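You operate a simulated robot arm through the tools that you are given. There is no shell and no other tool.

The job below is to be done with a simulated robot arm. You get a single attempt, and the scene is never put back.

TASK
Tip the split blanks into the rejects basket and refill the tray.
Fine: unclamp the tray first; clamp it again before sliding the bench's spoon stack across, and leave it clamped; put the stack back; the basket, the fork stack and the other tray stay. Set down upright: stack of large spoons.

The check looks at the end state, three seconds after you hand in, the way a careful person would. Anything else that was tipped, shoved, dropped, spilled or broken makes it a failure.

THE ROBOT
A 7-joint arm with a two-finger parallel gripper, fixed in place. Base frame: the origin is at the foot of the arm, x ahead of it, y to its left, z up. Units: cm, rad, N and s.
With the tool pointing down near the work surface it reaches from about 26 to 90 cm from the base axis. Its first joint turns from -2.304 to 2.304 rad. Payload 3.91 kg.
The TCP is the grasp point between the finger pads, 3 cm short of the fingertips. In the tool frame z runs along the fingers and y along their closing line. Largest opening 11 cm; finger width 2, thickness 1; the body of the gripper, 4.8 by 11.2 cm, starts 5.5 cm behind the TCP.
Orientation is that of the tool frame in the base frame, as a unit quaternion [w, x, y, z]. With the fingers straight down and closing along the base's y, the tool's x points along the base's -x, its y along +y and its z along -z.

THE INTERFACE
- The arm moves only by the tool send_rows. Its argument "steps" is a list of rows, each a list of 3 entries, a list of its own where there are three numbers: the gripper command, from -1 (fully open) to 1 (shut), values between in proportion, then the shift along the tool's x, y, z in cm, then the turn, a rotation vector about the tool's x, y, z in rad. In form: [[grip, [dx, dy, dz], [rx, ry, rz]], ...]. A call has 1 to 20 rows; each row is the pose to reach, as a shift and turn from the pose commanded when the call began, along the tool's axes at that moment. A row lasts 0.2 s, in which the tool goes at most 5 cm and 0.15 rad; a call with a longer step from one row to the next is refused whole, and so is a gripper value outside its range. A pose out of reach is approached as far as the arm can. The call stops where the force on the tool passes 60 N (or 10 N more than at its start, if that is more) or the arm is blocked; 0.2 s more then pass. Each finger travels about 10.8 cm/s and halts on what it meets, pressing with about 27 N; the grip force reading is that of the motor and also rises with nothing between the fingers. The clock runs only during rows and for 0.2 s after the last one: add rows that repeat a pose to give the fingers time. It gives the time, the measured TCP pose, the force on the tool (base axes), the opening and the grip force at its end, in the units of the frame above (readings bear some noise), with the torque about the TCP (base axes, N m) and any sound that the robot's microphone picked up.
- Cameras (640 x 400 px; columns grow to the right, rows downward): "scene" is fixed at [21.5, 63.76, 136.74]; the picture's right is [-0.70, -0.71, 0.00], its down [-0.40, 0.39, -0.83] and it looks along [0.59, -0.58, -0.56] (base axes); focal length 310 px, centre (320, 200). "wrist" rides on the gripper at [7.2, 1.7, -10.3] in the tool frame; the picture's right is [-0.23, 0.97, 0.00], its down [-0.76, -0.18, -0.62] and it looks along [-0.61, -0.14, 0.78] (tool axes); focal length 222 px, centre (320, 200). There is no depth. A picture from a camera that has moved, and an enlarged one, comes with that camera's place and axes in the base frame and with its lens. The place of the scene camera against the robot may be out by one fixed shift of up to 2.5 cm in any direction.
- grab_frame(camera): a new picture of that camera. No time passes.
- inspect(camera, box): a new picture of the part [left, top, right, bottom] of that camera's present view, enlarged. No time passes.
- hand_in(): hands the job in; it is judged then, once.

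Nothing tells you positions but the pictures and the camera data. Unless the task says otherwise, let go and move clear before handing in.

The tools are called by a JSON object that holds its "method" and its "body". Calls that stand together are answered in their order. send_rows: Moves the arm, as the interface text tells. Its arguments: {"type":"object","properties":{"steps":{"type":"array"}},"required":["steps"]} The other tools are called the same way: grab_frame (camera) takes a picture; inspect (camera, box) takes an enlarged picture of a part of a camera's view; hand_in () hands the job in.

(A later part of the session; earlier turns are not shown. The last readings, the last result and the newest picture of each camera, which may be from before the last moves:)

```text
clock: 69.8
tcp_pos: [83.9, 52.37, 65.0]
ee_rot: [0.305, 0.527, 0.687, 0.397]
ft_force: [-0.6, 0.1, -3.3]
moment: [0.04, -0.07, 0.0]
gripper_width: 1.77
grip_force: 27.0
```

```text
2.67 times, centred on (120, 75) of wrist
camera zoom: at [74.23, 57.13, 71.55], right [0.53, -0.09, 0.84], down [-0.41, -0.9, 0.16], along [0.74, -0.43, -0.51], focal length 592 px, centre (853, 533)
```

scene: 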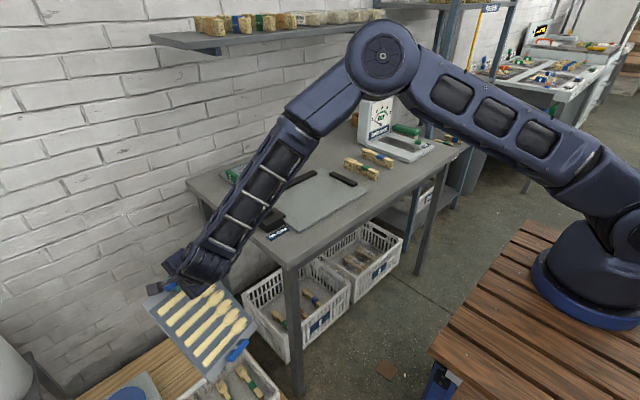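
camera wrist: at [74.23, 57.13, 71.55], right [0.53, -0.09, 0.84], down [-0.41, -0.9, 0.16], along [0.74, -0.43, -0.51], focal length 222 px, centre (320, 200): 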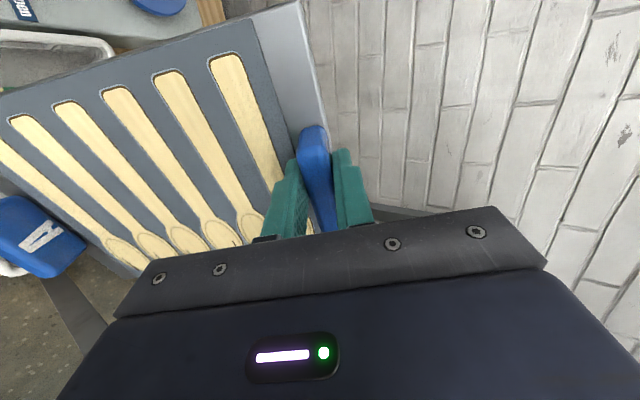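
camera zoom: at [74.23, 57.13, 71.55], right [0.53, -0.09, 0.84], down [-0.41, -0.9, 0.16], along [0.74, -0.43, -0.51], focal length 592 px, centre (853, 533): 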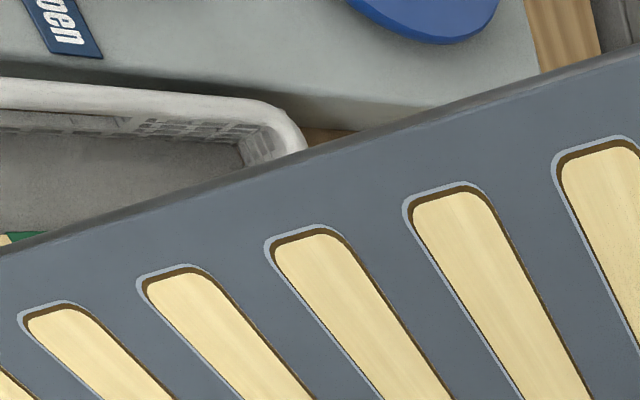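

The geometry matches the crate well. Going to 90° (tray vertical) with TCP at ≈(79,51.5,60).

{"method": "send_rows", "body": {"steps": [[1, [0.05, -1, -0.3], [-0.06, 0, 0]], [1, [0.1, -2.2, -0.6], [-0.15, 0, 0]], [1, [0.2, -3.4, -0.9], [-0.24, 0, 0]], [1, [0.3, -4.6, -1.2], [-0.33, 0, 0]], [1, [0.4, -5.8, -1.5], [-0.43, 0, 0]], [1, [0.4, -6.8, -1.8], [-0.524, 0, 0]], [1, [0.4, -6.8, -1.8], [-0.524, 0, 0]]]}}

{"method": "inspect", "body": {"camera": "scene", "box": [110, 270, 310, 400]}}

{"method": "grab_frame", "body": {"camera": "wrist"}}

```text
clock: 71.5
tcp_pos: [79.01, 51.32, 59.88]
ee_rot: [0.431, 0.43, 0.561, 0.561]
ft_force: [0.0, 0.3, -3.0]
moment: [0.0, 0.07, -0.01]
gripper_width: 1.78
grip_force: 27.2
```

```text
3.08 times, centred on (210, 335) of scene
camera zoom: at [21.5, 63.76, 136.74], right [-0.7, -0.71, 0.0], down [-0.4, 0.39, -0.83], along [0.59, -0.58, -0.56], focal length 953 px, centre (658, -215)
```

zoom: 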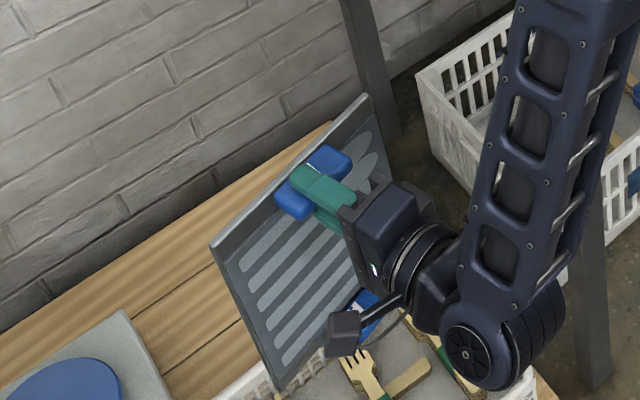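

```text
taken
camera wrist: at [67.23, 55.68, 61.66], right [0.06, -0.22, 0.97], down [-0.41, -0.9, -0.18], along [0.91, -0.39, -0.14], focal length 222 px, centre (320, 200)
```

wrist: 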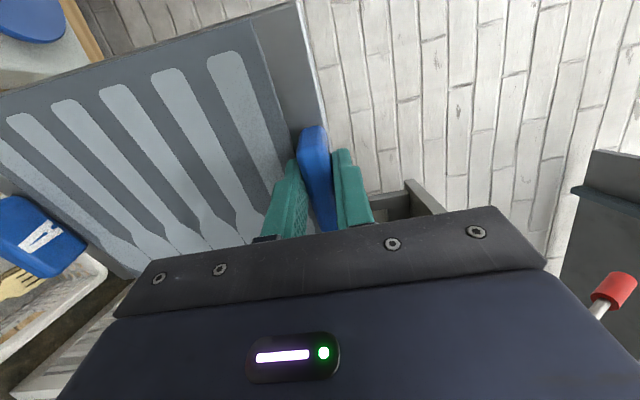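

All six pockets are empty now – the blanks dropped between 60° and 90°. Let me check where they landed.

{"method": "inspect", "body": {"camera": "scene", "box": [160, 320, 320, 400]}}

{"method": "inspect", "body": {"camera": "wrist", "box": [0, 220, 160, 400]}}

```text
4.00 times, centred on (240, 360) of scene
camera zoom: at [21.5, 63.76, 136.74], right [-0.7, -0.71, 0.0], down [-0.4, 0.39, -0.83], along [0.59, -0.58, -0.56], focal length 1239 px, centre (640, -440)
```

zoom: 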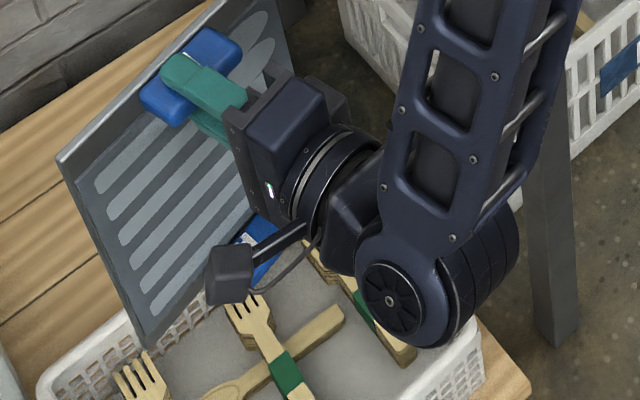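

```text
2.22 times, centred on (80, 310) of wrist
camera zoom: at [67.23, 55.68, 61.66], right [0.06, -0.22, 0.97], down [-0.41, -0.9, -0.18], along [0.91, -0.39, -0.14], focal length 494 px, centre (853, -44)
```

zoom: 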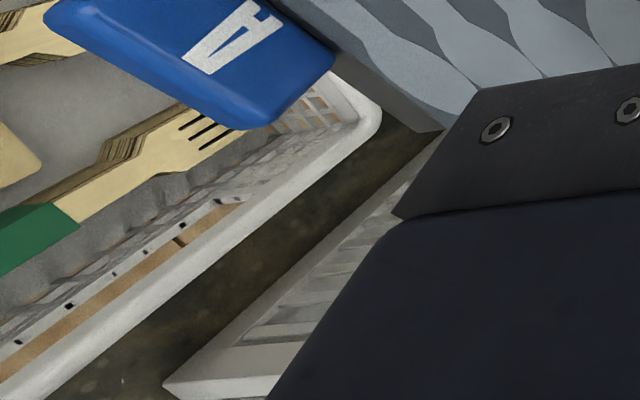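

The blanks are in the crate. I'll raise the empty tray straight up, then retract, before levelling it.

{"method": "send_rows", "body": {"steps": [[1, [0, 2, 0], [0, 0, 0]], [1, [0, 6, 0], [0, 0, 0]], [1, [0, 10.3, 0], [0, 0, 0]], [1, [0, 14.6, 0], [0, 0, 0]], [1, [0, 18.9, 0], [0, 0, 0]], [1, [0, 23.2, 0], [0, 0, 0]], [1, [0, 27.5, 0], [0, 0, 0]], [1, [0, 31.8, 0], [0, 0, 0]], [1, [0, 36.1, 0], [0, 0, 0]], [1, [0, 40.4, 0], [0, 0, 0]], [1, [0, 44.7, 0], [0, 0, 0]], [1, [0, 49, 0], [0, 0, 0]], [1, [0, 52, 0], [0, 0, 0]], [1, [0.3, 52, -4], [0, 0, 0]], [1, [0.6, 52, -8.4], [0, 0, 0]], [1, [0.9, 52, -12.8], [0, 0, 0]], [1, [1.2, 52, -16], [0, 0, 0]], [1, [1.2, 52, -17.1], [0, 0, 0]], [1, [1.2, 52, -17.1], [0, 0, 0]]]}}

{"method": "grab_frame", "body": {"camera": "scene"}}

{"method": "inspect", "body": {"camera": "scene", "box": [160, 320, 320, 400]}}

```text
clock: 75.5
tcp_pos: [61.95, 48.16, 112.12]
ee_rot: [0.431, 0.431, 0.56, 0.561]
ft_force: [-0.6, -0.4, -2.2]
moment: [-0.02, 0.14, -0.05]
gripper_width: 1.77
grip_force: 27.1
```

```text
taken
```

scene: 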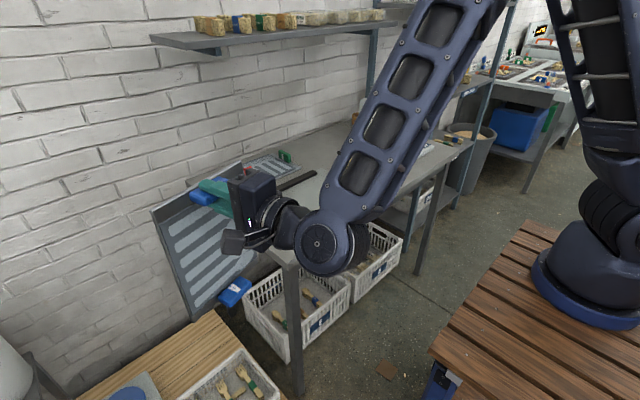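

```text
4.00 times, centred on (240, 360) of scene
camera zoom: at [21.5, 63.76, 136.74], right [-0.7, -0.71, 0.0], down [-0.4, 0.39, -0.83], along [0.59, -0.58, -0.56], focal length 1239 px, centre (640, -440)
```

zoom: 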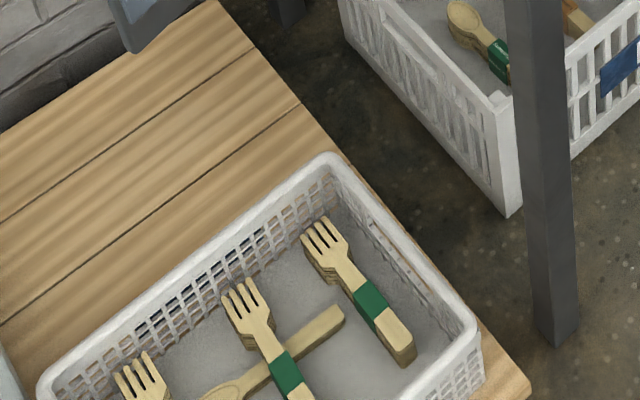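

The reject blanks lie inside the crate and nothing is on the floor. Now level the tray (un-pitch 90°).

{"method": "send_rows", "body": {"steps": [[1, [0, 0, 0], [0.08, 0, 0]], [1, [0, 0, 0], [0.22, 0, 0]], [1, [0, 0, 0], [0.36, 0, 0]], [1, [0, 0, 0], [0.5, 0, 0]], [1, [0, 0, 0], [0.64, 0, 0]], [1, [0, 0, 0], [0.78, 0, 0]], [1, [0, 0, 0], [0.92, 0, 0]], [1, [0, 0, 0], [1.06, 0, 0]], [1, [0, 0, 0], [1.2, 0, 0]], [1, [0, 0, 0], [1.34, 0, 0]], [1, [0, 0, 0], [1.47, 0, 0]], [1, [0, 0, 0], [1.55, 0, 0]], [1, [0, 0, 0], [1.571, 0, 0]], [1, [0, 0, 0], [1.571, 0, 0]]]}}

{"method": "grab_frame", "body": {"camera": "wrist"}}

{"method": "inspect", "body": {"camera": "wrist", "box": [320, 0, 440, 90]}}

```text
clock: 78.5
tcp_pos: [62.06, 48.17, 111.93]
ee_rot: [0.0, 0.609, 0.793, 0.001]
ft_force: [0.5, -0.1, -2.0]
moment: [0.14, -0.31, 0.03]
gripper_width: 1.74
grip_force: 27.3
```

```text
taken
camera wrist: at [61.88, 55.63, 122.41], right [1.0, 0.03, 0.0], down [0.02, -0.78, 0.62], along [0.02, -0.62, -0.78], focal length 222 px, centre (320, 200)
```

wrist: 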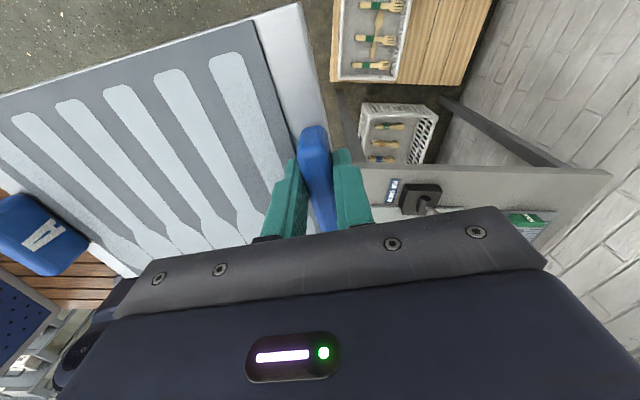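

```text
4.44 times, centred on (380, 45) of wrist
camera zoom: at [61.88, 55.63, 122.41], right [1.0, 0.03, 0.0], down [0.02, -0.78, 0.62], along [0.02, -0.62, -0.78], focal length 987 px, centre (53, 889)
```

zoom: 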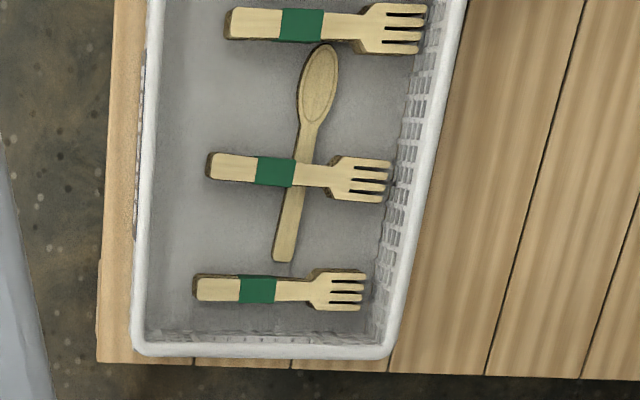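

The reject pile is in the crate. The tray hasn't slipped in the grip. Swinging it back in front of the fixture at height 112.

{"method": "send_rows", "body": {"steps": [[1, [-1.2, 0.1, 0], [0, 0, -0.045]], [1, [-3.4, 0.33, 0], [0, 0, -0.13]], [1, [-5.8, 0.56, 0], [0, 0, -0.225]], [1, [-8.2, 0.8, 0], [0, 0, -0.32]], [1, [-10.5, 1.03, 0], [0, 0, -0.41]], [1, [-12.8, 1.26, 0], [0, 0, -0.5]], [1, [-15.2, 1.5, 0], [0, 0, -0.595]], [1, [-17.6, 1.73, 0], [0, 0, -0.69]], [1, [-20, 1.96, 0], [0, 0, -0.785]], [1, [-22.4, 2.2, 0], [0, 0, -0.88]], [1, [-24.7, 2.43, 0], [0, 0, -0.97]], [1, [-27.1, 2.67, 0], [0, 0, -1.065]], [1, [-29.4, 2.9, 0], [0, 0, -1.155]], [1, [-31.5, 3.1, 0], [0, 0, -1.24]], [1, [-32.8, 3.25, 0], [0, 0, -1.29]], [1, [-33.3, 3.29, 0], [0, 0, -1.309]], [1, [-33.3, 3.29, 0], [0, 0, -1.309]]]}}

{"method": "grab_frame", "body": {"camera": "scene"}}

{"method": "grab_frame", "body": {"camera": "wrist"}}

```text
clock: 82.0
tcp_pos: [73.85, 16.9, 112.02]
ee_rot: [0.001, 0.002, 1.0, 0.0]
ft_force: [-0.1, 0.3, -2.4]
moment: [0.31, 0.02, 0.02]
gripper_width: 1.77
grip_force: 26.1
```

```text
taken
```

scene: 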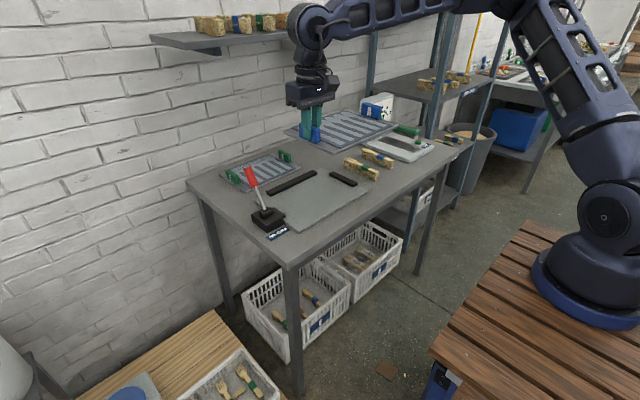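

```text
taken
camera wrist: at [66.66, 18.53, 122.4], right [0.23, 0.97, 0.0], down [0.76, -0.18, 0.62], along [0.61, -0.14, -0.78], focal length 222 px, centre (320, 200)
```

wrist: 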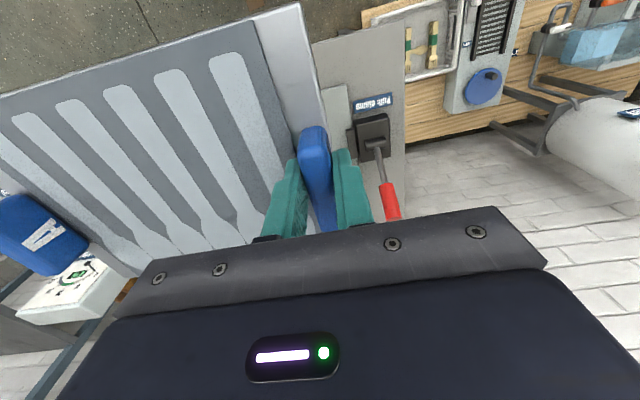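

Tray is back in front of the fixture, unslipped. Descending along the reverse path to ~4 cm above its seat.

{"method": "send_rows", "body": {"steps": [[1, [-1, 0, 2], [0, 0, 0]], [1, [-2.5, 0, 4], [0, 0, 0]], [1, [-4, 0, 6], [0, 0, 0]], [1, [-5.5, 0, 8], [0, 0, 0]], [1, [-7, 0, 10], [0, 0, 0]], [1, [-8.5, 0, 12], [0, 0, 0]], [1, [-10, 0, 14], [0, 0, 0]], [1, [-11.2, 0, 16], [0, 0, 0]], [1, [-11.6, 0, 18], [0, 0, 0]], [1, [-11.6, 0, 20], [0, 0, 0]], [1, [-11.6, 0, 22], [0, 0, 0]], [1, [-11.6, 0, 22], [0, 0, 0]]]}}

{"method": "grab_frame", "body": {"camera": "wrist"}}

{"method": "inspect", "body": {"camera": "scene", "box": [240, 140, 370, 240]}}

{"method": "send_rows", "body": {"steps": [[1, [0, 0, 0], [0, 0, 0]]]}}

{"method": "send_rows", "body": {"steps": [[1, [0, 0, 0], [0, 0, 0]]]}}

```text
clock: 84.7
tcp_pos: [85.43, 16.78, 89.9]
ee_rot: [0.0, 0.002, 1.0, 0.0]
ft_force: [0.6, -0.7, -3.4]
moment: [0.32, 0.03, 0.0]
gripper_width: 1.77
grip_force: 27.0
```

```text
taken
camera wrist: at [78.26, 18.38, 100.33], right [0.23, 0.97, 0.0], down [0.76, -0.18, 0.62], along [0.61, -0.14, -0.78], focal length 222 px, centre (320, 200)
```

wrist: 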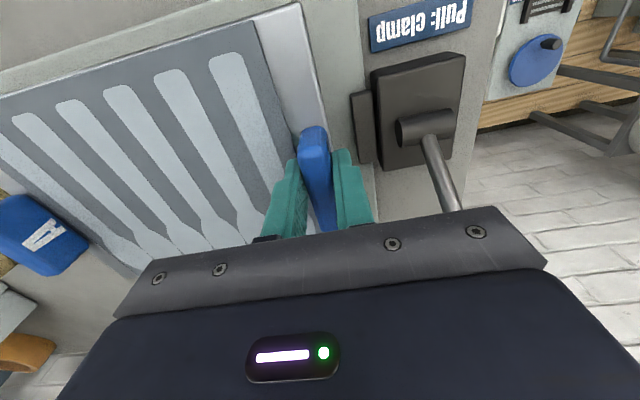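

```text
4.00 times, centred on (305, 190) of scene
camera zoom: at [21.5, 63.76, 136.74], right [-0.7, -0.71, 0.0], down [-0.4, 0.39, -0.83], along [0.59, -0.58, -0.56], focal length 1239 px, centre (380, 240)
```

zoom: 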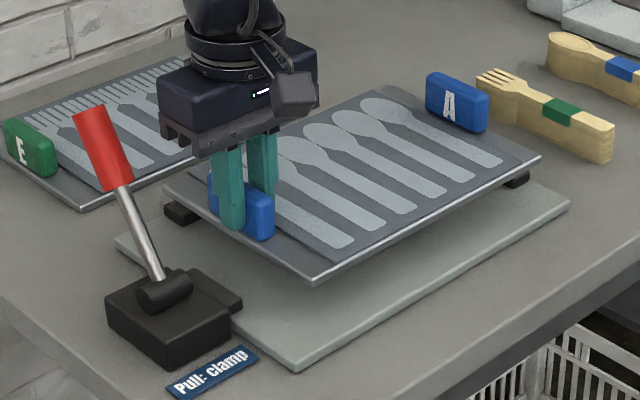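

```text
clock: 85.0
tcp_pos: [85.5, 16.72, 89.93]
ee_rot: [0.002, 0.0, 1.0, 0.001]
ft_force: [-0.4, -0.1, -2.8]
moment: [0.33, 0.0, 0.02]
gripper_width: 1.78
grip_force: 27.4
```

```text
clock: 85.5
tcp_pos: [85.37, 16.67, 89.91]
ee_rot: [0.0, 0.001, 1.0, 0.001]
ft_force: [0.1, 0.0, -3.2]
moment: [0.32, 0.05, -0.02]
gripper_width: 1.77
grip_force: 27.0
```

Averaged pose (85.43,16.72,89.9). I'll lower gently with a 0.12 cm bias away from the fence.

{"method": "send_rows", "body": {"steps": [[1, [0, 0.12, 1], [0, 0, 0]], [1, [0, 0.12, 2], [0, 0, 0]], [1, [0, 0.12, 2.8], [0, 0, 0]], [1, [0, 0.12, 3.4], [0, 0, 0]], [1, [0, 0.12, 3.8], [0, 0, 0]], [1, [0, 0.12, 3.8], [0, 0, 0]]]}}

{"method": "inspect", "body": {"camera": "scene", "box": [240, 140, 370, 240]}}

{"method": "inspect", "body": {"camera": "scene", "box": [320, 160, 370, 200]}}

```text
clock: 86.8
tcp_pos: [85.49, 16.96, 86.21]
ee_rot: [-0.001, 0.001, 1.0, 0.0]
ft_force: [-13.0, 0.8, -0.9]
moment: [0.32, 0.46, -0.15]
gripper_width: 1.77
grip_force: 27.0
```

```text
4.00 times, centred on (305, 190) of scene
camera zoom: at [21.5, 63.76, 136.74], right [-0.7, -0.71, 0.0], down [-0.4, 0.39, -0.83], along [0.59, -0.58, -0.56], focal length 1239 px, centre (380, 240)
```

zoom: 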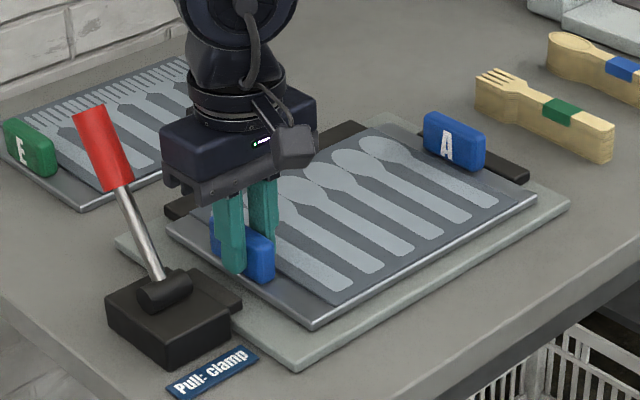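

```text
10.00 times, centred on (345, 180) of scene
camera zoom: at [21.5, 63.76, 136.74], right [-0.7, -0.71, 0.0], down [-0.4, 0.39, -0.83], along [0.59, -0.58, -0.56], focal length 3098 px, centre (70, 400)
```

zoom: 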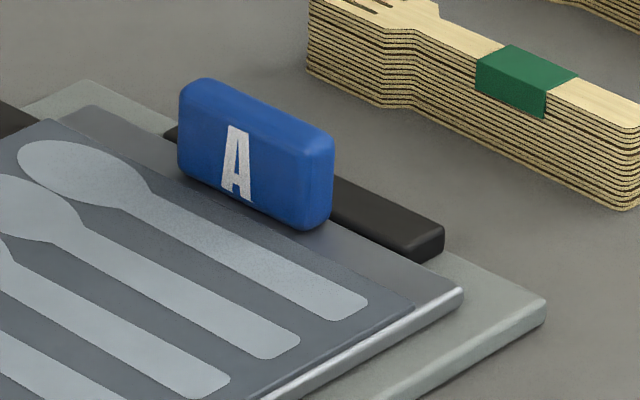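

The tray's back edge touches the back bar (-13 N in x). I'll ease it 0.25 cm toward the robot, then finish lowering.

{"method": "send_rows", "body": {"steps": [[1, [0.15, 0, 0], [0, 0, 0]], [1, [0.25, 0, 0], [0, 0, 0]], [1, [0.25, 0, 0.2], [0, 0, 0]], [1, [0.25, 0, 0.4], [0, 0, 0]], [1, [0.25, 0, 0.5], [0, 0, 0]], [1, [0.25, 0, 0.5], [0, 0, 0]]]}}

{"method": "inspect", "body": {"camera": "scene", "box": [240, 140, 370, 240]}}

{"method": "inspect", "body": {"camera": "scene", "box": [320, 160, 370, 200]}}

```text
clock: 88.2
tcp_pos: [85.35, 16.84, 85.9]
ee_rot: [0.001, 0.001, 1.0, 0.001]
ft_force: [5.6, -4.4, 24.5]
moment: [-0.13, -0.05, 0.03]
gripper_width: 1.8
grip_force: 27.1
```

```text
4.00 times, centred on (305, 190) of scene
camera zoom: at [21.5, 63.76, 136.74], right [-0.7, -0.71, 0.0], down [-0.4, 0.39, -0.83], along [0.59, -0.58, -0.56], focal length 1239 px, centre (380, 240)
```

zoom: 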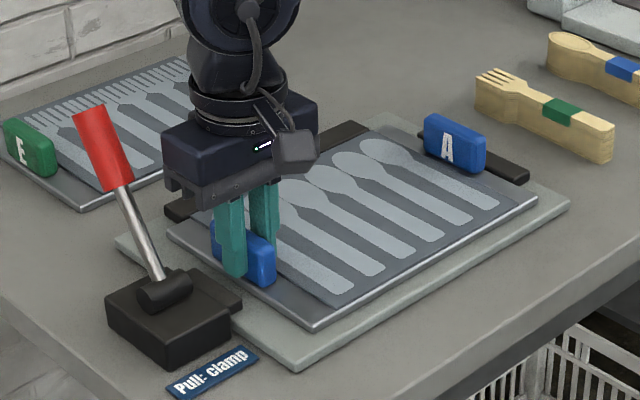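

```text
10.00 times, centred on (345, 180) of scene
camera zoom: at [21.5, 63.76, 136.74], right [-0.7, -0.71, 0.0], down [-0.4, 0.39, -0.83], along [0.59, -0.58, -0.56], focal length 3098 px, centre (70, 400)
```

zoom: 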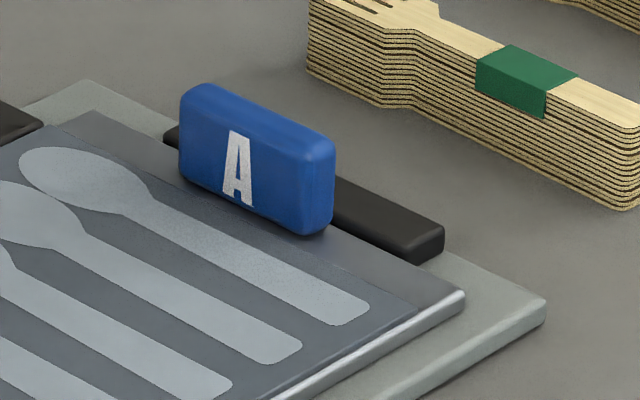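

Seated: contact force 24 N up and the tray matches its original look. Releasing the handle and rising.

{"method": "send_rows", "body": {"steps": [[1, [0, 0, -0.1], [0, 0, 0]], [0.418, [0, 0, -0.1], [0, 0, 0]], [0.418, [0, 0, -0.1], [0, 0, 0]], [0.418, [0, 0, -1.5], [0, 0, 0]], [0.418, [0, 0, -4], [0, 0, 0]], [0.418, [0, 0, -8], [0, 0, 0]], [0.418, [0, 0, -12], [0, 0, 0]], [0.418, [2, 0, -16], [0, 0, 0]], [0.418, [6, 0, -18], [0, 0, 0]], [0.418, [10, 0, -20], [0, 0, 0]], [0.418, [12, 0, -22], [0, 0, 0]], [0.418, [12, 0, -22], [0, 0, 0]]]}}

{"method": "inspect", "body": {"camera": "scene", "box": [240, 140, 370, 240]}}

{"method": "grab_frame", "body": {"camera": "wrist"}}

{"method": "inspect", "body": {"camera": "wrist", "box": [180, 100, 420, 230]}}

```text
clock: 90.8
tcp_pos: [73.22, 16.84, 107.68]
ee_rot: [0.002, 0.001, 1.0, 0.0]
ft_force: [0.2, 0.0, -0.8]
moment: [0.0, 0.01, -0.01]
gripper_width: 3.2
grip_force: 0.1
```

```text
4.00 times, centred on (305, 190) of scene
camera zoom: at [21.5, 63.76, 136.74], right [-0.7, -0.71, 0.0], down [-0.4, 0.39, -0.83], along [0.59, -0.58, -0.56], focal length 1239 px, centre (380, 240)
```

zoom: 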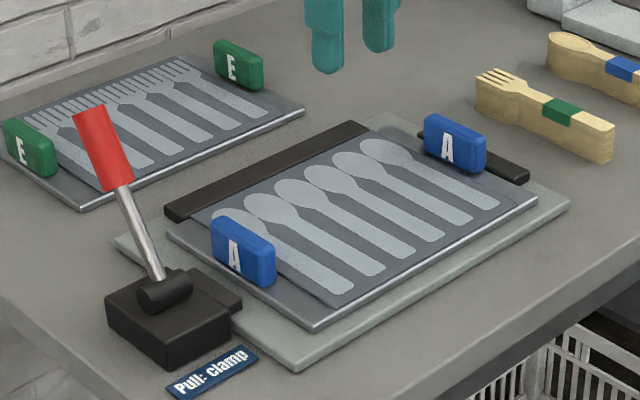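

```text
taken
camera wrist: at [66.04, 18.65, 118.01], right [0.23, 0.97, 0.0], down [0.76, -0.18, 0.62], along [0.61, -0.14, -0.78], focal length 222 px, centre (320, 200)
```

wrist: 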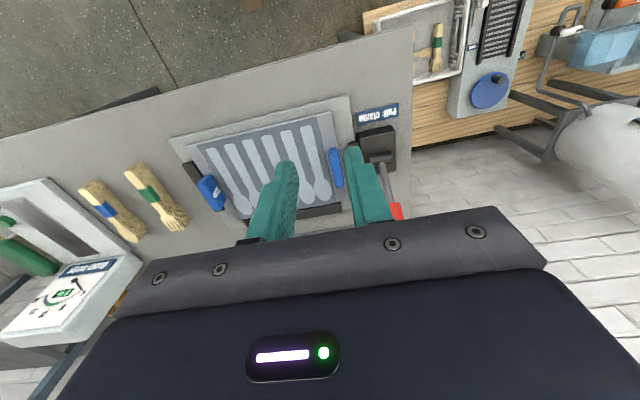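

```text
2.67 times, centred on (300, 165) of wrist
camera zoom: at [66.04, 18.65, 118.01], right [0.23, 0.97, 0.0], down [0.76, -0.18, 0.62], along [0.61, -0.14, -0.78], focal length 592 px, centre (373, 293)
```

zoom: 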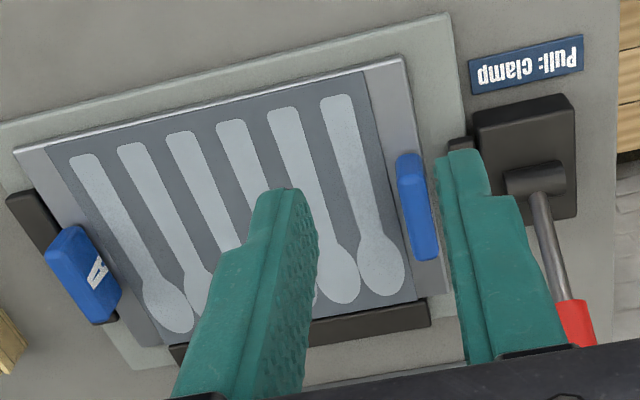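

The tray is properly seated with empty pockets. Next I clamp: I'll bring the closed fingers, tilted 30° outward, over the lever to its far side, then pull it toward the robot.

{"method": "send_rows", "body": {"steps": [[1, [0, 2, 0], [0, 0, 0]], [1, [-2, 5, 0], [0, -0.06, 0]], [1, [-5.5, 7.36, 0.5], [0, -0.14, 0]], [1, [-9.5, 7.36, 1], [0, -0.22, 0]], [1, [-13.5, 7.36, 1.8], [0, -0.3, 0]], [1, [-17.5, 7.36, 2.6], [0, -0.38, 0]], [1, [-21, 7.36, 3.3], [0, -0.46, 0]], [1, [-23.8, 7.36, 3.7], [0, -0.524, 0]], [1, [-23.8, 7.36, 3.7], [0, -0.524, 0]]]}}

{"method": "inspect", "body": {"camera": "scene", "box": [220, 110, 340, 230]}}

{"method": "grab_frame", "body": {"camera": "wrist"}}

```text
clock: 92.8
tcp_pos: [96.96, 24.3, 104.16]
ee_rot: [0.259, 0.001, 0.966, 0.0]
ft_force: [0.7, -0.5, -0.2]
moment: [0.02, -0.03, 0.0]
gripper_width: 0.02
grip_force: 27.1
```

```text
3.33 times, centred on (280, 170) of scene
camera zoom: at [21.5, 63.76, 136.74], right [-0.7, -0.71, 0.0], down [-0.4, 0.39, -0.83], along [0.59, -0.58, -0.56], focal length 1033 px, centre (453, 300)
```

zoom: 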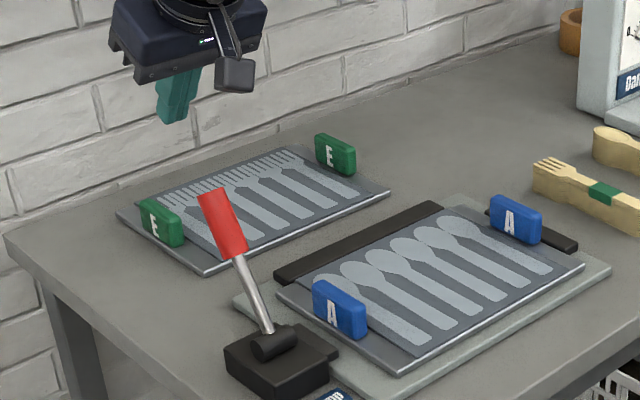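

```text
taken
camera wrist: at [85.64, 25.94, 109.52], right [0.2, 0.97, 0.11], down [0.35, -0.18, 0.92], along [0.92, -0.14, -0.37], focal length 222 px, centre (320, 200)
```

wrist: 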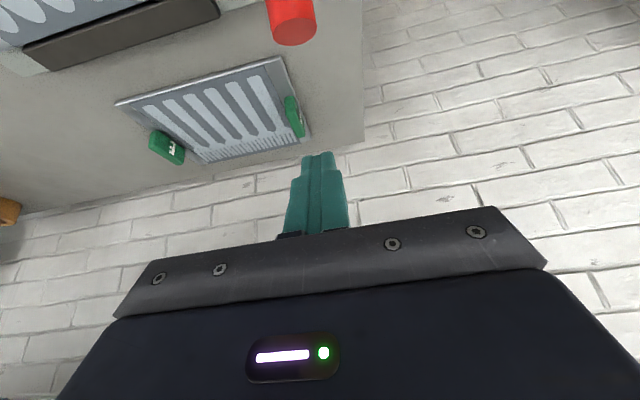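

The knob's top centre is at ≈(93.3,24.4,96), slightly farther out than I assumed, so I shift 1.4 cm further out with a bit more tilt and then lower beyond it.

{"method": "send_rows", "body": {"steps": [[1, [-1.21, 0, 0.7], [0, -0.087, 0]], [1, [-0.46, 0, 2], [0, -0.087, 0]], [1, [0.29, 0, 3.3], [0, -0.087, 0]], [1, [1.29, 0, 5.03], [0, -0.087, 0]], [1, [2.29, 0, 6.76], [0, -0.087, 0]], [1, [3.29, 0, 8.49], [0, -0.087, 0]], [1, [3.29, 0, 8.49], [0, -0.087, 0]]]}}

{"method": "inspect", "body": {"camera": "scene", "box": [220, 110, 340, 230]}}

{"method": "grab_frame", "body": {"camera": "wrist"}}

```text
clock: 94.5
tcp_pos: [98.35, 24.35, 95.13]
ee_rot: [0.301, 0.001, 0.953, -0.001]
ft_force: [-0.3, 0.6, -0.2]
moment: [0.01, -0.04, -0.01]
gripper_width: 0.0
grip_force: 27.1
```

```text
3.33 times, centred on (280, 170) of scene
camera zoom: at [21.5, 63.76, 136.74], right [-0.7, -0.71, 0.0], down [-0.4, 0.39, -0.83], along [0.59, -0.58, -0.56], focal length 1033 px, centre (453, 300)
```

zoom: 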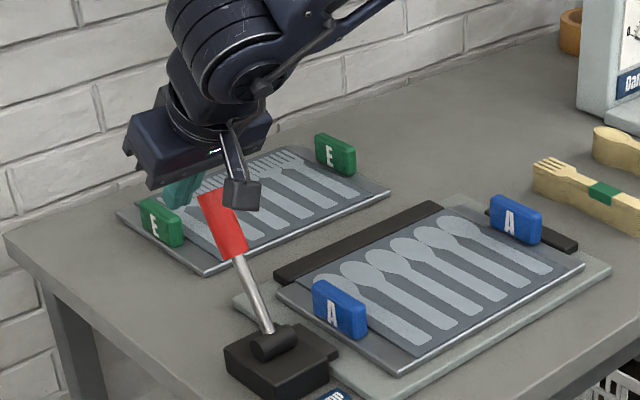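

```text
taken
camera wrist: at [86.63, 26.04, 99.45], right [0.19, 0.97, 0.13], down [0.26, -0.18, 0.95], along [0.95, -0.14, -0.29], focal length 222 px, centre (320, 200)
```

wrist: 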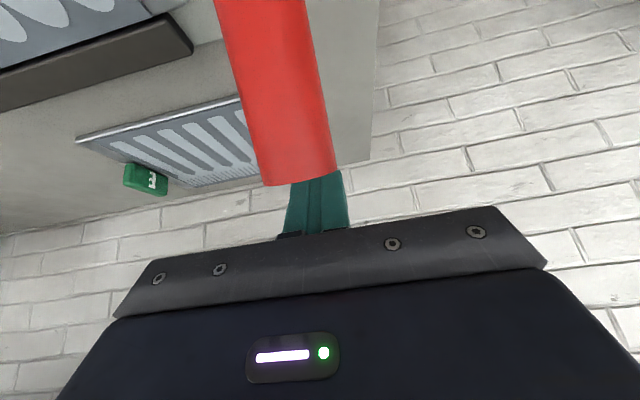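

The closed fingers are on the far side of the knob. Pulling toward the robot in small steps, easing the tilt as the lever comes over.

{"method": "send_rows", "body": {"steps": [[1, [1.23, 0, -0.86], [0, 0.01, 0]], [1, [2.46, 0, -1.72], [0, 0.03, 0]], [1, [3.69, 0, -2.58], [0, 0.05, 0]], [1, [4.91, 0, -3.44], [0, 0.07, 0]], [1, [6.14, 0, -4.3], [0, 0.09, 0]], [1, [7.37, 0, -5.17], [0, 0.11, 0]], [1, [8.6, 0, -6.03], [0, 0.13, 0]], [1, [9.83, 0, -6.89], [0, 0.15, 0]], [1, [10.65, 0, -7.46], [0, 0.17, 0]], [1, [10.65, 0, -7.46], [0, 0.17, 0]]]}}

{"method": "inspect", "body": {"camera": "scene", "box": [220, 110, 340, 230]}}

{"method": "grab_frame", "body": {"camera": "wrist"}}

```text
clock: 95.2
tcp_pos: [95.23, 24.47, 96.02]
ee_rot: [0.288, 0.002, 0.957, 0.001]
ft_force: [0.1, -0.5, 0.1]
moment: [0.02, 0.0, -0.03]
gripper_width: 0.0
grip_force: 26.7
stopped in row 3: the force on the tool passed its limit at 69 N (the readings are from after the stop); the commanded pose is now the measured one
```

```text
3.33 times, centred on (280, 170) of scene
camera zoom: at [21.5, 63.76, 136.74], right [-0.7, -0.71, 0.0], down [-0.4, 0.39, -0.83], along [0.59, -0.58, -0.56], focal length 1033 px, centre (453, 300)
```

zoom: 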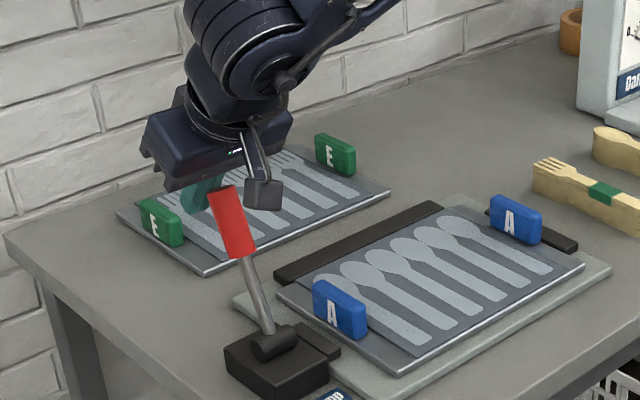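

```text
taken
camera wrist: at [83.48, 26.09, 100.65], right [0.19, 0.97, 0.13], down [0.29, -0.18, 0.94], along [0.94, -0.14, -0.32], focal length 222 px, centre (320, 200)
```

wrist: 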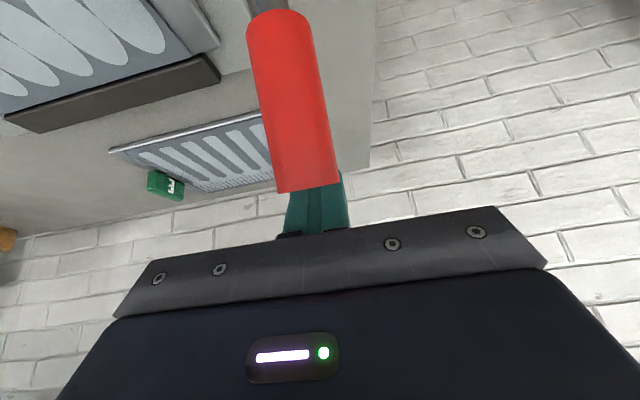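

A brief impact spike stopped the motion, but the lever has started over and the force is now zero. I'll continue with slower steps and less tilt.

{"method": "send_rows", "body": {"steps": [[1, [0.5, 0, -0.15], [0, 0.012, 0]], [1, [1.0, 0, -0.4], [0, 0.024, 0]], [1, [1.55, 0, -0.7], [0, 0.036, 0]], [1, [2.05, 0, -1.0], [0, 0.048, 0]], [1, [2.55, 0, -1.3], [0, 0.06, 0]], [1, [3.05, 0, -1.6], [0, 0.072, 0]], [1, [3.6, 0, -1.95], [0, 0.084, 0]], [1, [4.1, 0, -2.28], [0, 0.096, 0]], [1, [4.6, 0, -2.6], [0, 0.108, 0]], [1, [5.1, 0, -2.93], [0, 0.12, 0]], [1, [5.6, 0, -3.26], [0, 0.132, 0]], [1, [6.1, 0, -3.6], [0, 0.15, 0]], [1, [6.1, 0, -3.6], [0, 0.15, 0]]]}}

{"method": "inspect", "body": {"camera": "scene", "box": [220, 110, 340, 230]}}

{"method": "grab_frame", "body": {"camera": "wrist"}}

```text
clock: 98.0
tcp_pos: [88.07, 24.43, 95.57]
ee_rot: [0.215, 0.003, 0.977, 0.001]
ft_force: [-0.4, -0.6, 0.6]
moment: [0.0, 0.01, 0.01]
gripper_width: 0.0
grip_force: 26.6
```

```text
3.33 times, centred on (280, 170) of scene
camera zoom: at [21.5, 63.76, 136.74], right [-0.7, -0.71, 0.0], down [-0.4, 0.39, -0.83], along [0.59, -0.58, -0.56], focal length 1033 px, centre (453, 300)
```

zoom: 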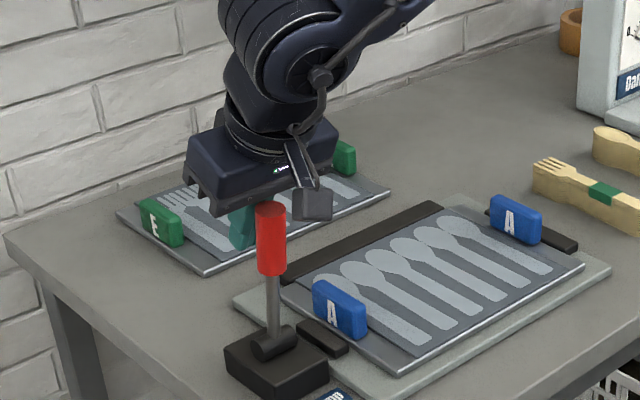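

```text
taken
camera wrist: at [77.18, 26.06, 101.99], right [0.21, 0.97, 0.1], down [0.43, -0.18, 0.89], along [0.88, -0.14, -0.46], focal length 222 px, centre (320, 200)
```

wrist: 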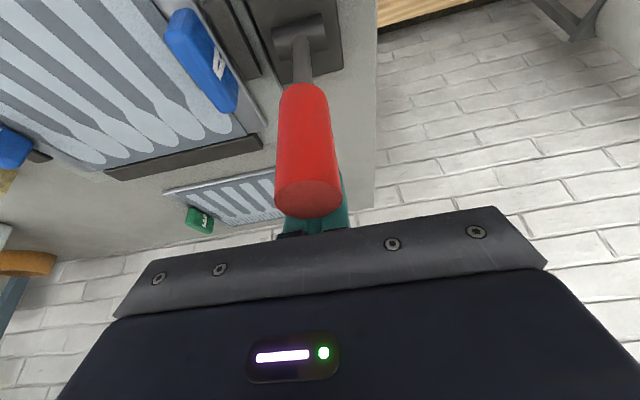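

The lever is past upright and the pad is approaching the tray. Continuing to pull until it reaches its stop.

{"method": "send_rows", "body": {"steps": [[1, [0.54, 0, -0.25], [0, 0, 0]], [1, [1.09, 0, -0.5], [0, 0, 0]], [1, [1.63, 0, -0.76], [0, 0, 0]], [1, [2.18, 0, -1.0], [0, 0, 0]], [1, [2.72, 0, -1.26], [0, 0, 0]], [1, [3.27, 0, -1.5], [0, 0, 0]], [1, [3.81, 0, -1.76], [0, 0, 0]], [1, [4.36, 0, -2.0], [0, 0, 0]], [1, [4.9, 0, -2.27], [0, 0, 0]], [1, [5.45, 0, -2.5], [0, 0, 0]], [1, [5.45, 0, -2.5], [0, 0, 0]]]}}

{"method": "inspect", "body": {"camera": "scene", "box": [220, 130, 340, 240]}}

{"method": "grab_frame", "body": {"camera": "wrist"}}

```text
clock: 100.4
tcp_pos: [82.21, 24.43, 95.59]
ee_rot: [0.217, 0.002, 0.976, 0.001]
ft_force: [16.7, -1.3, 7.1]
moment: [-0.16, -0.57, -0.1]
gripper_width: 0.02
grip_force: 27.2
```

```text
3.64 times, centred on (280, 185) of scene
camera zoom: at [21.5, 63.76, 136.74], right [-0.7, -0.71, 0.0], down [-0.4, 0.39, -0.83], along [0.59, -0.58, -0.56], focal length 1127 px, centre (466, 254)
```

zoom: 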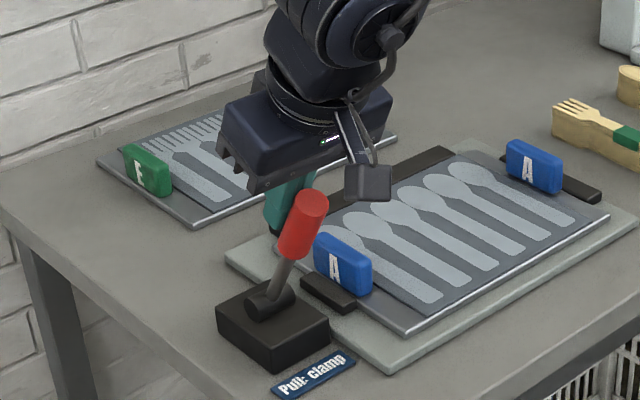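

```text
taken
camera wrist: at [71.39, 26.12, 101.96], right [0.21, 0.97, 0.1], down [0.43, -0.18, 0.89], along [0.88, -0.14, -0.45], focal length 222 px, centre (320, 200)
```

wrist: 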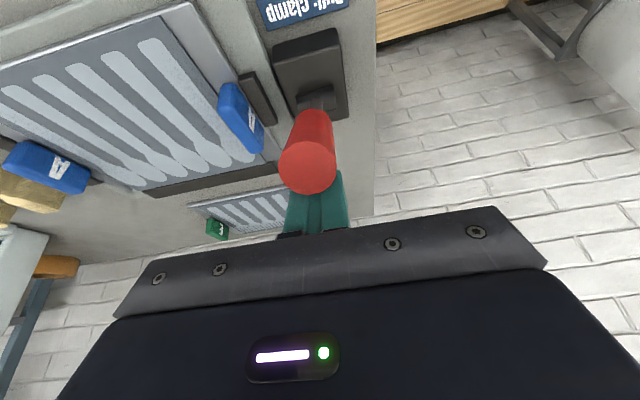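

The pad is against the tray and resistance is rising (17 N). A little more pull to seat it firmly.

{"method": "send_rows", "body": {"steps": [[1, [0.18, 0, -0.08], [0, 0, 0]], [1, [0.36, 0, -0.17], [0, 0, 0]], [1, [0.36, 0, -0.17], [0, 0, 0]]]}}

{"method": "inspect", "body": {"camera": "scene", "box": [225, 160, 315, 240]}}

```text
clock: 101.1
tcp_pos: [82.02, 24.24, 95.91]
ee_rot: [0.219, 0.004, 0.976, 0.002]
ft_force: [8.8, -1.3, 6.7]
moment: [0.0, -0.29, 0.0]
gripper_width: 0.0
grip_force: 27.3
stopped in row 3: the force on the tool passed its limit at 62 N (the readings are from after the stop); the commanded pose is now the measured one
```

```text
5.00 times, centred on (270, 200) of scene
camera zoom: at [21.5, 63.76, 136.74], right [-0.7, -0.71, 0.0], down [-0.4, 0.39, -0.83], along [0.59, -0.58, -0.56], focal length 1549 px, centre (570, 200)
```

zoom: 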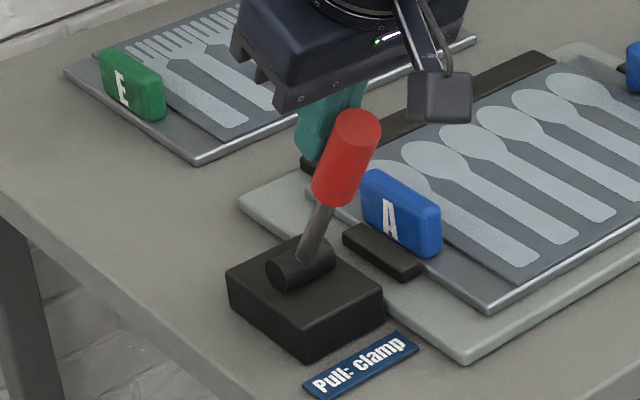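

The lever is hard against its clamped stop and the pad presses the tray. Withdrawing: away from the lever, up, then back to fingers-down.

{"method": "send_rows", "body": {"steps": [[1, [-0.9, 0, 0.43], [0, 0, 0]], [1, [-1.81, 0, 0.85], [0, 0, 0]], [1, [-3.09, 0, -1.86], [0, 0, 0]], [1, [-4.37, 0, -4.57], [0, 0, 0]], [1, [-5.87, 0, -7.74], [0, 0, 0]], [1, [-7.36, 0, -10.9], [0, 0, 0]], [1, [-3.74, 0, -12.6], [0, 0.145, 0]], [1, [-0.12, 0, -14.3], [0, 0.29, 0]], [1, [3.5, 0, -16.0], [0, 0.4416, 0]], [-0.4, [3.5, 0, -16.0], [0, 0.4416, 0]], [-0.4, [3.5, 0, -16.0], [0, 0.4416, 0]]]}}

{"method": "inspect", "body": {"camera": "scene", "box": [240, 140, 370, 240]}}

{"method": "grab_frame", "body": {"camera": "wrist"}}

```text
refused: row 9 steps farther than a row can; nothing moved
```

```text
4.00 times, centred on (305, 190) of scene
camera zoom: at [21.5, 63.76, 136.74], right [-0.7, -0.71, 0.0], down [-0.4, 0.39, -0.83], along [0.59, -0.58, -0.56], focal length 1239 px, centre (380, 240)
```

zoom: 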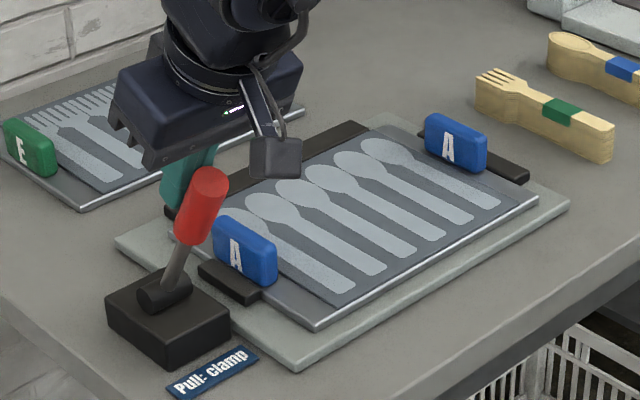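

```text
taken
camera wrist: at [71.22, 26.02, 102.21], right [0.21, 0.97, 0.1], down [0.42, -0.18, 0.89], along [0.88, -0.14, -0.45], focal length 222 px, centre (320, 200)
```

wrist: 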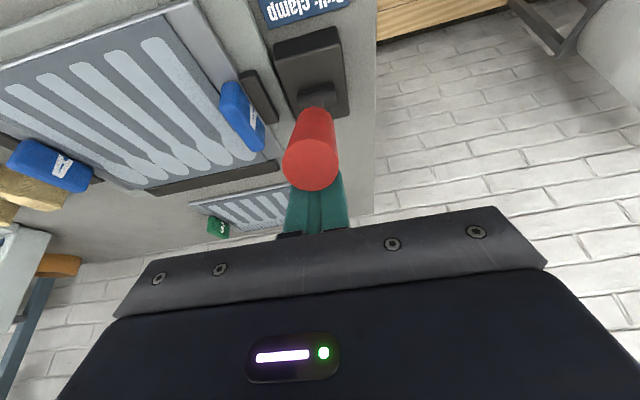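

One rotation step was slightly too large; resending with an extra row.

{"method": "send_rows", "body": {"steps": [[1, [-0.9, 0, 0.43], [0, 0, 0]], [1, [-1.81, 0, 0.85], [0, 0, 0]], [1, [-3.09, 0, -1.86], [0, 0, 0]], [1, [-4.37, 0, -4.57], [0, 0, 0]], [1, [-5.87, 0, -7.74], [0, 0, 0]], [1, [-7.36, 0, -10.9], [0, 0.03, 0]], [1, [-3.74, 0, -12.6], [0, 0.165, 0]], [1, [-0.12, 0, -14.3], [0, 0.3, 0]], [1, [3.5, 0, -16.0], [0, 0.4416, 0]], [-0.4, [3.5, 0, -16.0], [0, 0.4416, 0]], [-0.4, [3.5, 0, -16.0], [0, 0.4416, 0]]]}}

{"method": "inspect", "body": {"camera": "scene", "box": [240, 140, 370, 240]}}

{"method": "grab_frame", "body": {"camera": "wrist"}}

```text
clock: 103.5
tcp_pos: [72.02, 24.09, 108.75]
ee_rot: [-0.001, 0.003, 1.0, 0.002]
ft_force: [0.1, -0.8, 0.4]
moment: [0.02, -0.01, 0.01]
gripper_width: 7.72
grip_force: 0.2
```

```text
4.00 times, centred on (305, 190) of scene
camera zoom: at [21.5, 63.76, 136.74], right [-0.7, -0.71, 0.0], down [-0.4, 0.39, -0.83], along [0.59, -0.58, -0.56], focal length 1239 px, centre (380, 240)
```

zoom: 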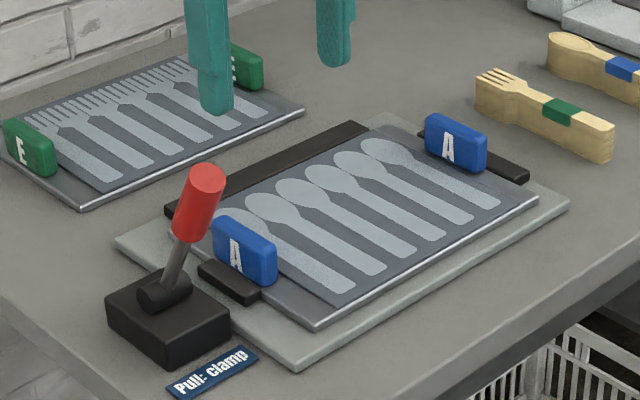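

```text
taken
camera wrist: at [64.87, 25.79, 119.16], right [0.23, 0.97, 0.0], down [0.76, -0.18, 0.62], along [0.6, -0.14, -0.78], focal length 222 px, centre (320, 200)
```

wrist: 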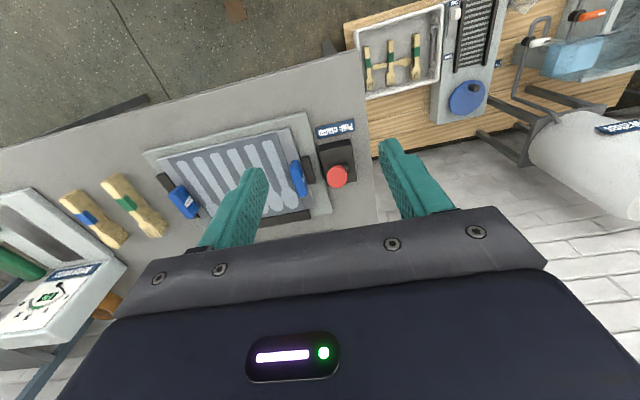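

Tray is clamped again with the lever as it was at the start. Now over to the spoon stack to view it closely.

{"method": "send_rows", "body": {"steps": [[-0.4, [0.2, -4.8, 0], [0.004, -0.002, -0.006]], [-0.4, [0.4, -9.6, 0], [0.004, -0.002, -0.006]], [-0.4, [0.6, -14.4, 0], [0.004, -0.002, -0.006]], [-0.4, [0.8, -19.2, 0], [0.004, -0.002, -0.006]], [-0.4, [1, -24, 0], [0.004, -0.002, -0.006]], [-0.4, [1.2, -28.8, 0], [0.004, -0.002, -0.006]], [-0.4, [1.4, -33.6, 0], [0.004, -0.002, -0.006]], [-0.4, [1.6, -38.4, 0], [0.004, -0.002, -0.006]], [-0.4, [1.8, -43.2, 0], [0.004, -0.002, -0.006]], [-0.4, [2, -48, 0], [0.004, -0.002, -0.006]], [-0.4, [2, -52, 0], [0.004, -0.002, -0.006]], [-1, [2, -54, 0], [0.004, -0.002, -0.006]], [-1, [2, -54, 0], [0.004, -0.002, -0.006]]]}}

{"method": "grab_frame", "body": {"camera": "wrist"}}

{"method": "inspect", "body": {"camera": "wrist", "box": [230, 110, 430, 235]}}

```text
clock: 106.3
tcp_pos: [69.75, -29.67, 108.56]
ee_rot: [0.0, -0.001, 1.0, 0.0]
ft_force: [0.4, 0.0, 0.8]
moment: [0.0, -0.03, -0.01]
gripper_width: 11.02
grip_force: 0.1
```

```text
taken
camera wrist: at [62.47, -28.07, 118.94], right [0.23, 0.97, 0.0], down [0.76, -0.18, 0.62], along [0.61, -0.14, -0.78], focal length 222 px, centre (320, 200)
```

wrist: 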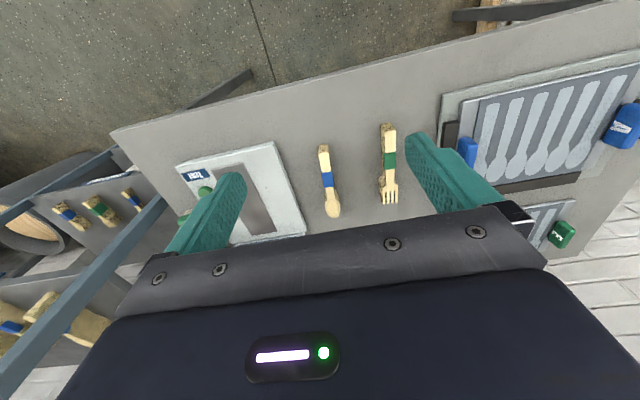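

```text
3.20 times, centred on (330, 172) of wrist
camera zoom: at [62.47, -28.07, 118.94], right [0.23, 0.97, 0.0], down [0.76, -0.18, 0.62], along [0.61, -0.14, -0.78], focal length 711 px, centre (288, 288)
```

zoom: 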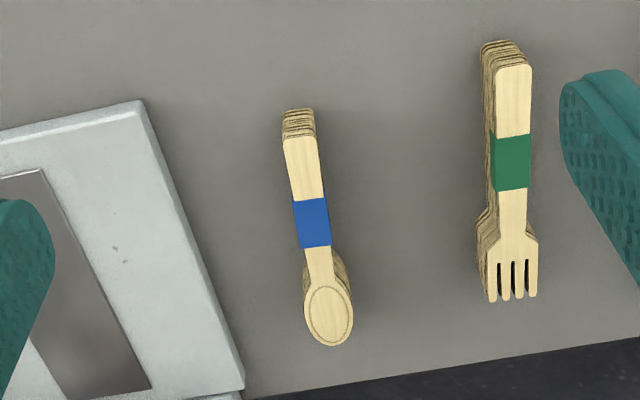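

The spoon stack lies with its handle end at ≈(79.7,-31.5), bowl tip at ≈(95.1,-32.7), top z≈84 (about 4.5° rotated). I'll hover over its handle at x≈82.4 with matching yaw and re-check.

{"method": "send_rows", "body": {"steps": [[0.2, [-3.2, -0.5, 3], [0, 0, 0.02]], [0.2, [-6.4, -1, 6], [0, 0, 0.04]], [0.2, [-9.6, -1.5, 9], [0, 0, 0.06]], [0.2, [-12.65, -2.0, 12], [0, 0, 0.078]], [0.2, [-12.65, -2.0, 14.5], [0, 0, 0.078]], [0.2, [-12.65, -2.0, 14.5], [0, 0, 0.078]]]}}

{"method": "grab_frame", "body": {"camera": "wrist"}}

{"method": "inspect", "body": {"camera": "wrist", "box": [230, 60, 430, 240]}}

{"method": "inspect", "body": {"camera": "scene", "box": [330, 110, 420, 190]}}

```text
clock: 107.7
tcp_pos: [82.41, -31.8, 94.03]
ee_rot: [0.0, 0.038, 0.999, 0.0]
ft_force: [0.1, -0.3, -0.2]
moment: [-0.01, -0.01, 0.0]
gripper_width: 4.4
grip_force: 0.0
```

```text
taken
camera wrist: at [75.36, -29.7, 104.47], right [0.3, 0.95, 0.0], down [0.75, -0.24, 0.62], along [0.59, -0.19, -0.78], focal length 222 px, centre (320, 200)
```

wrist: 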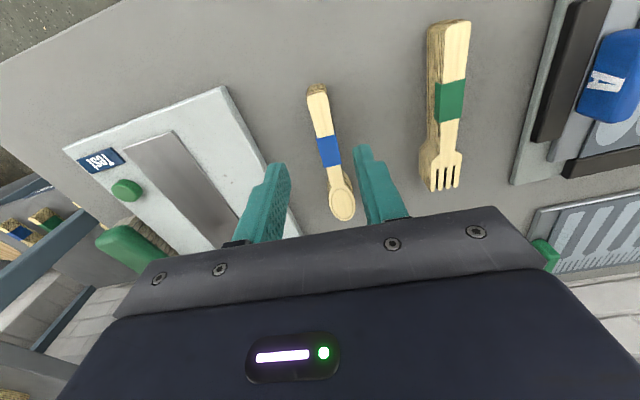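

```text
2.22 times, centred on (330, 150) of wrist
camera zoom: at [75.36, -29.7, 104.47], right [0.3, 0.95, 0.0], down [0.75, -0.24, 0.62], along [0.59, -0.19, -0.78], focal length 494 px, centre (298, 311)
```

zoom: 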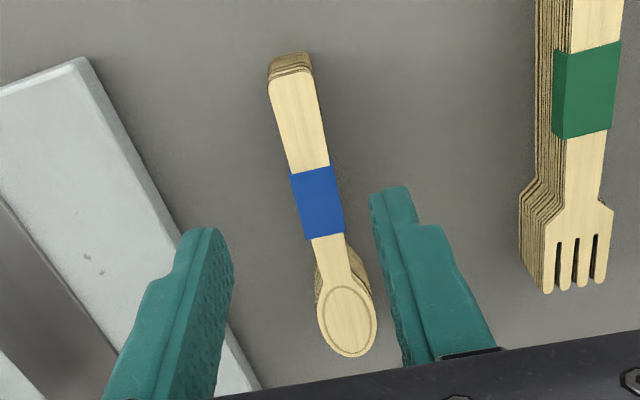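

```text
5.00 times, centred on (375, 150) of scene
camera zoom: at [21.5, 63.76, 136.74], right [-0.7, -0.71, 0.0], down [-0.4, 0.39, -0.83], along [0.59, -0.58, -0.56], focal length 1549 px, centre (45, 450)
```

zoom: 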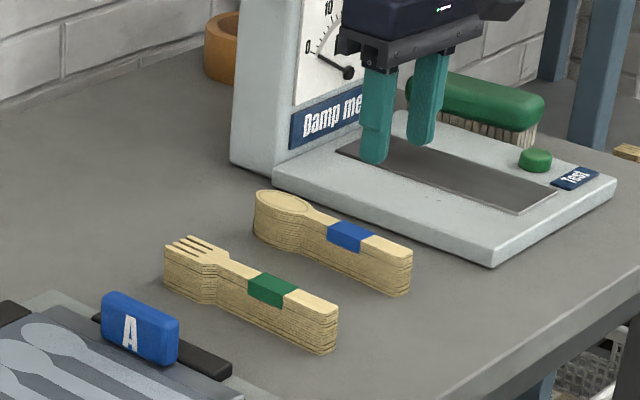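

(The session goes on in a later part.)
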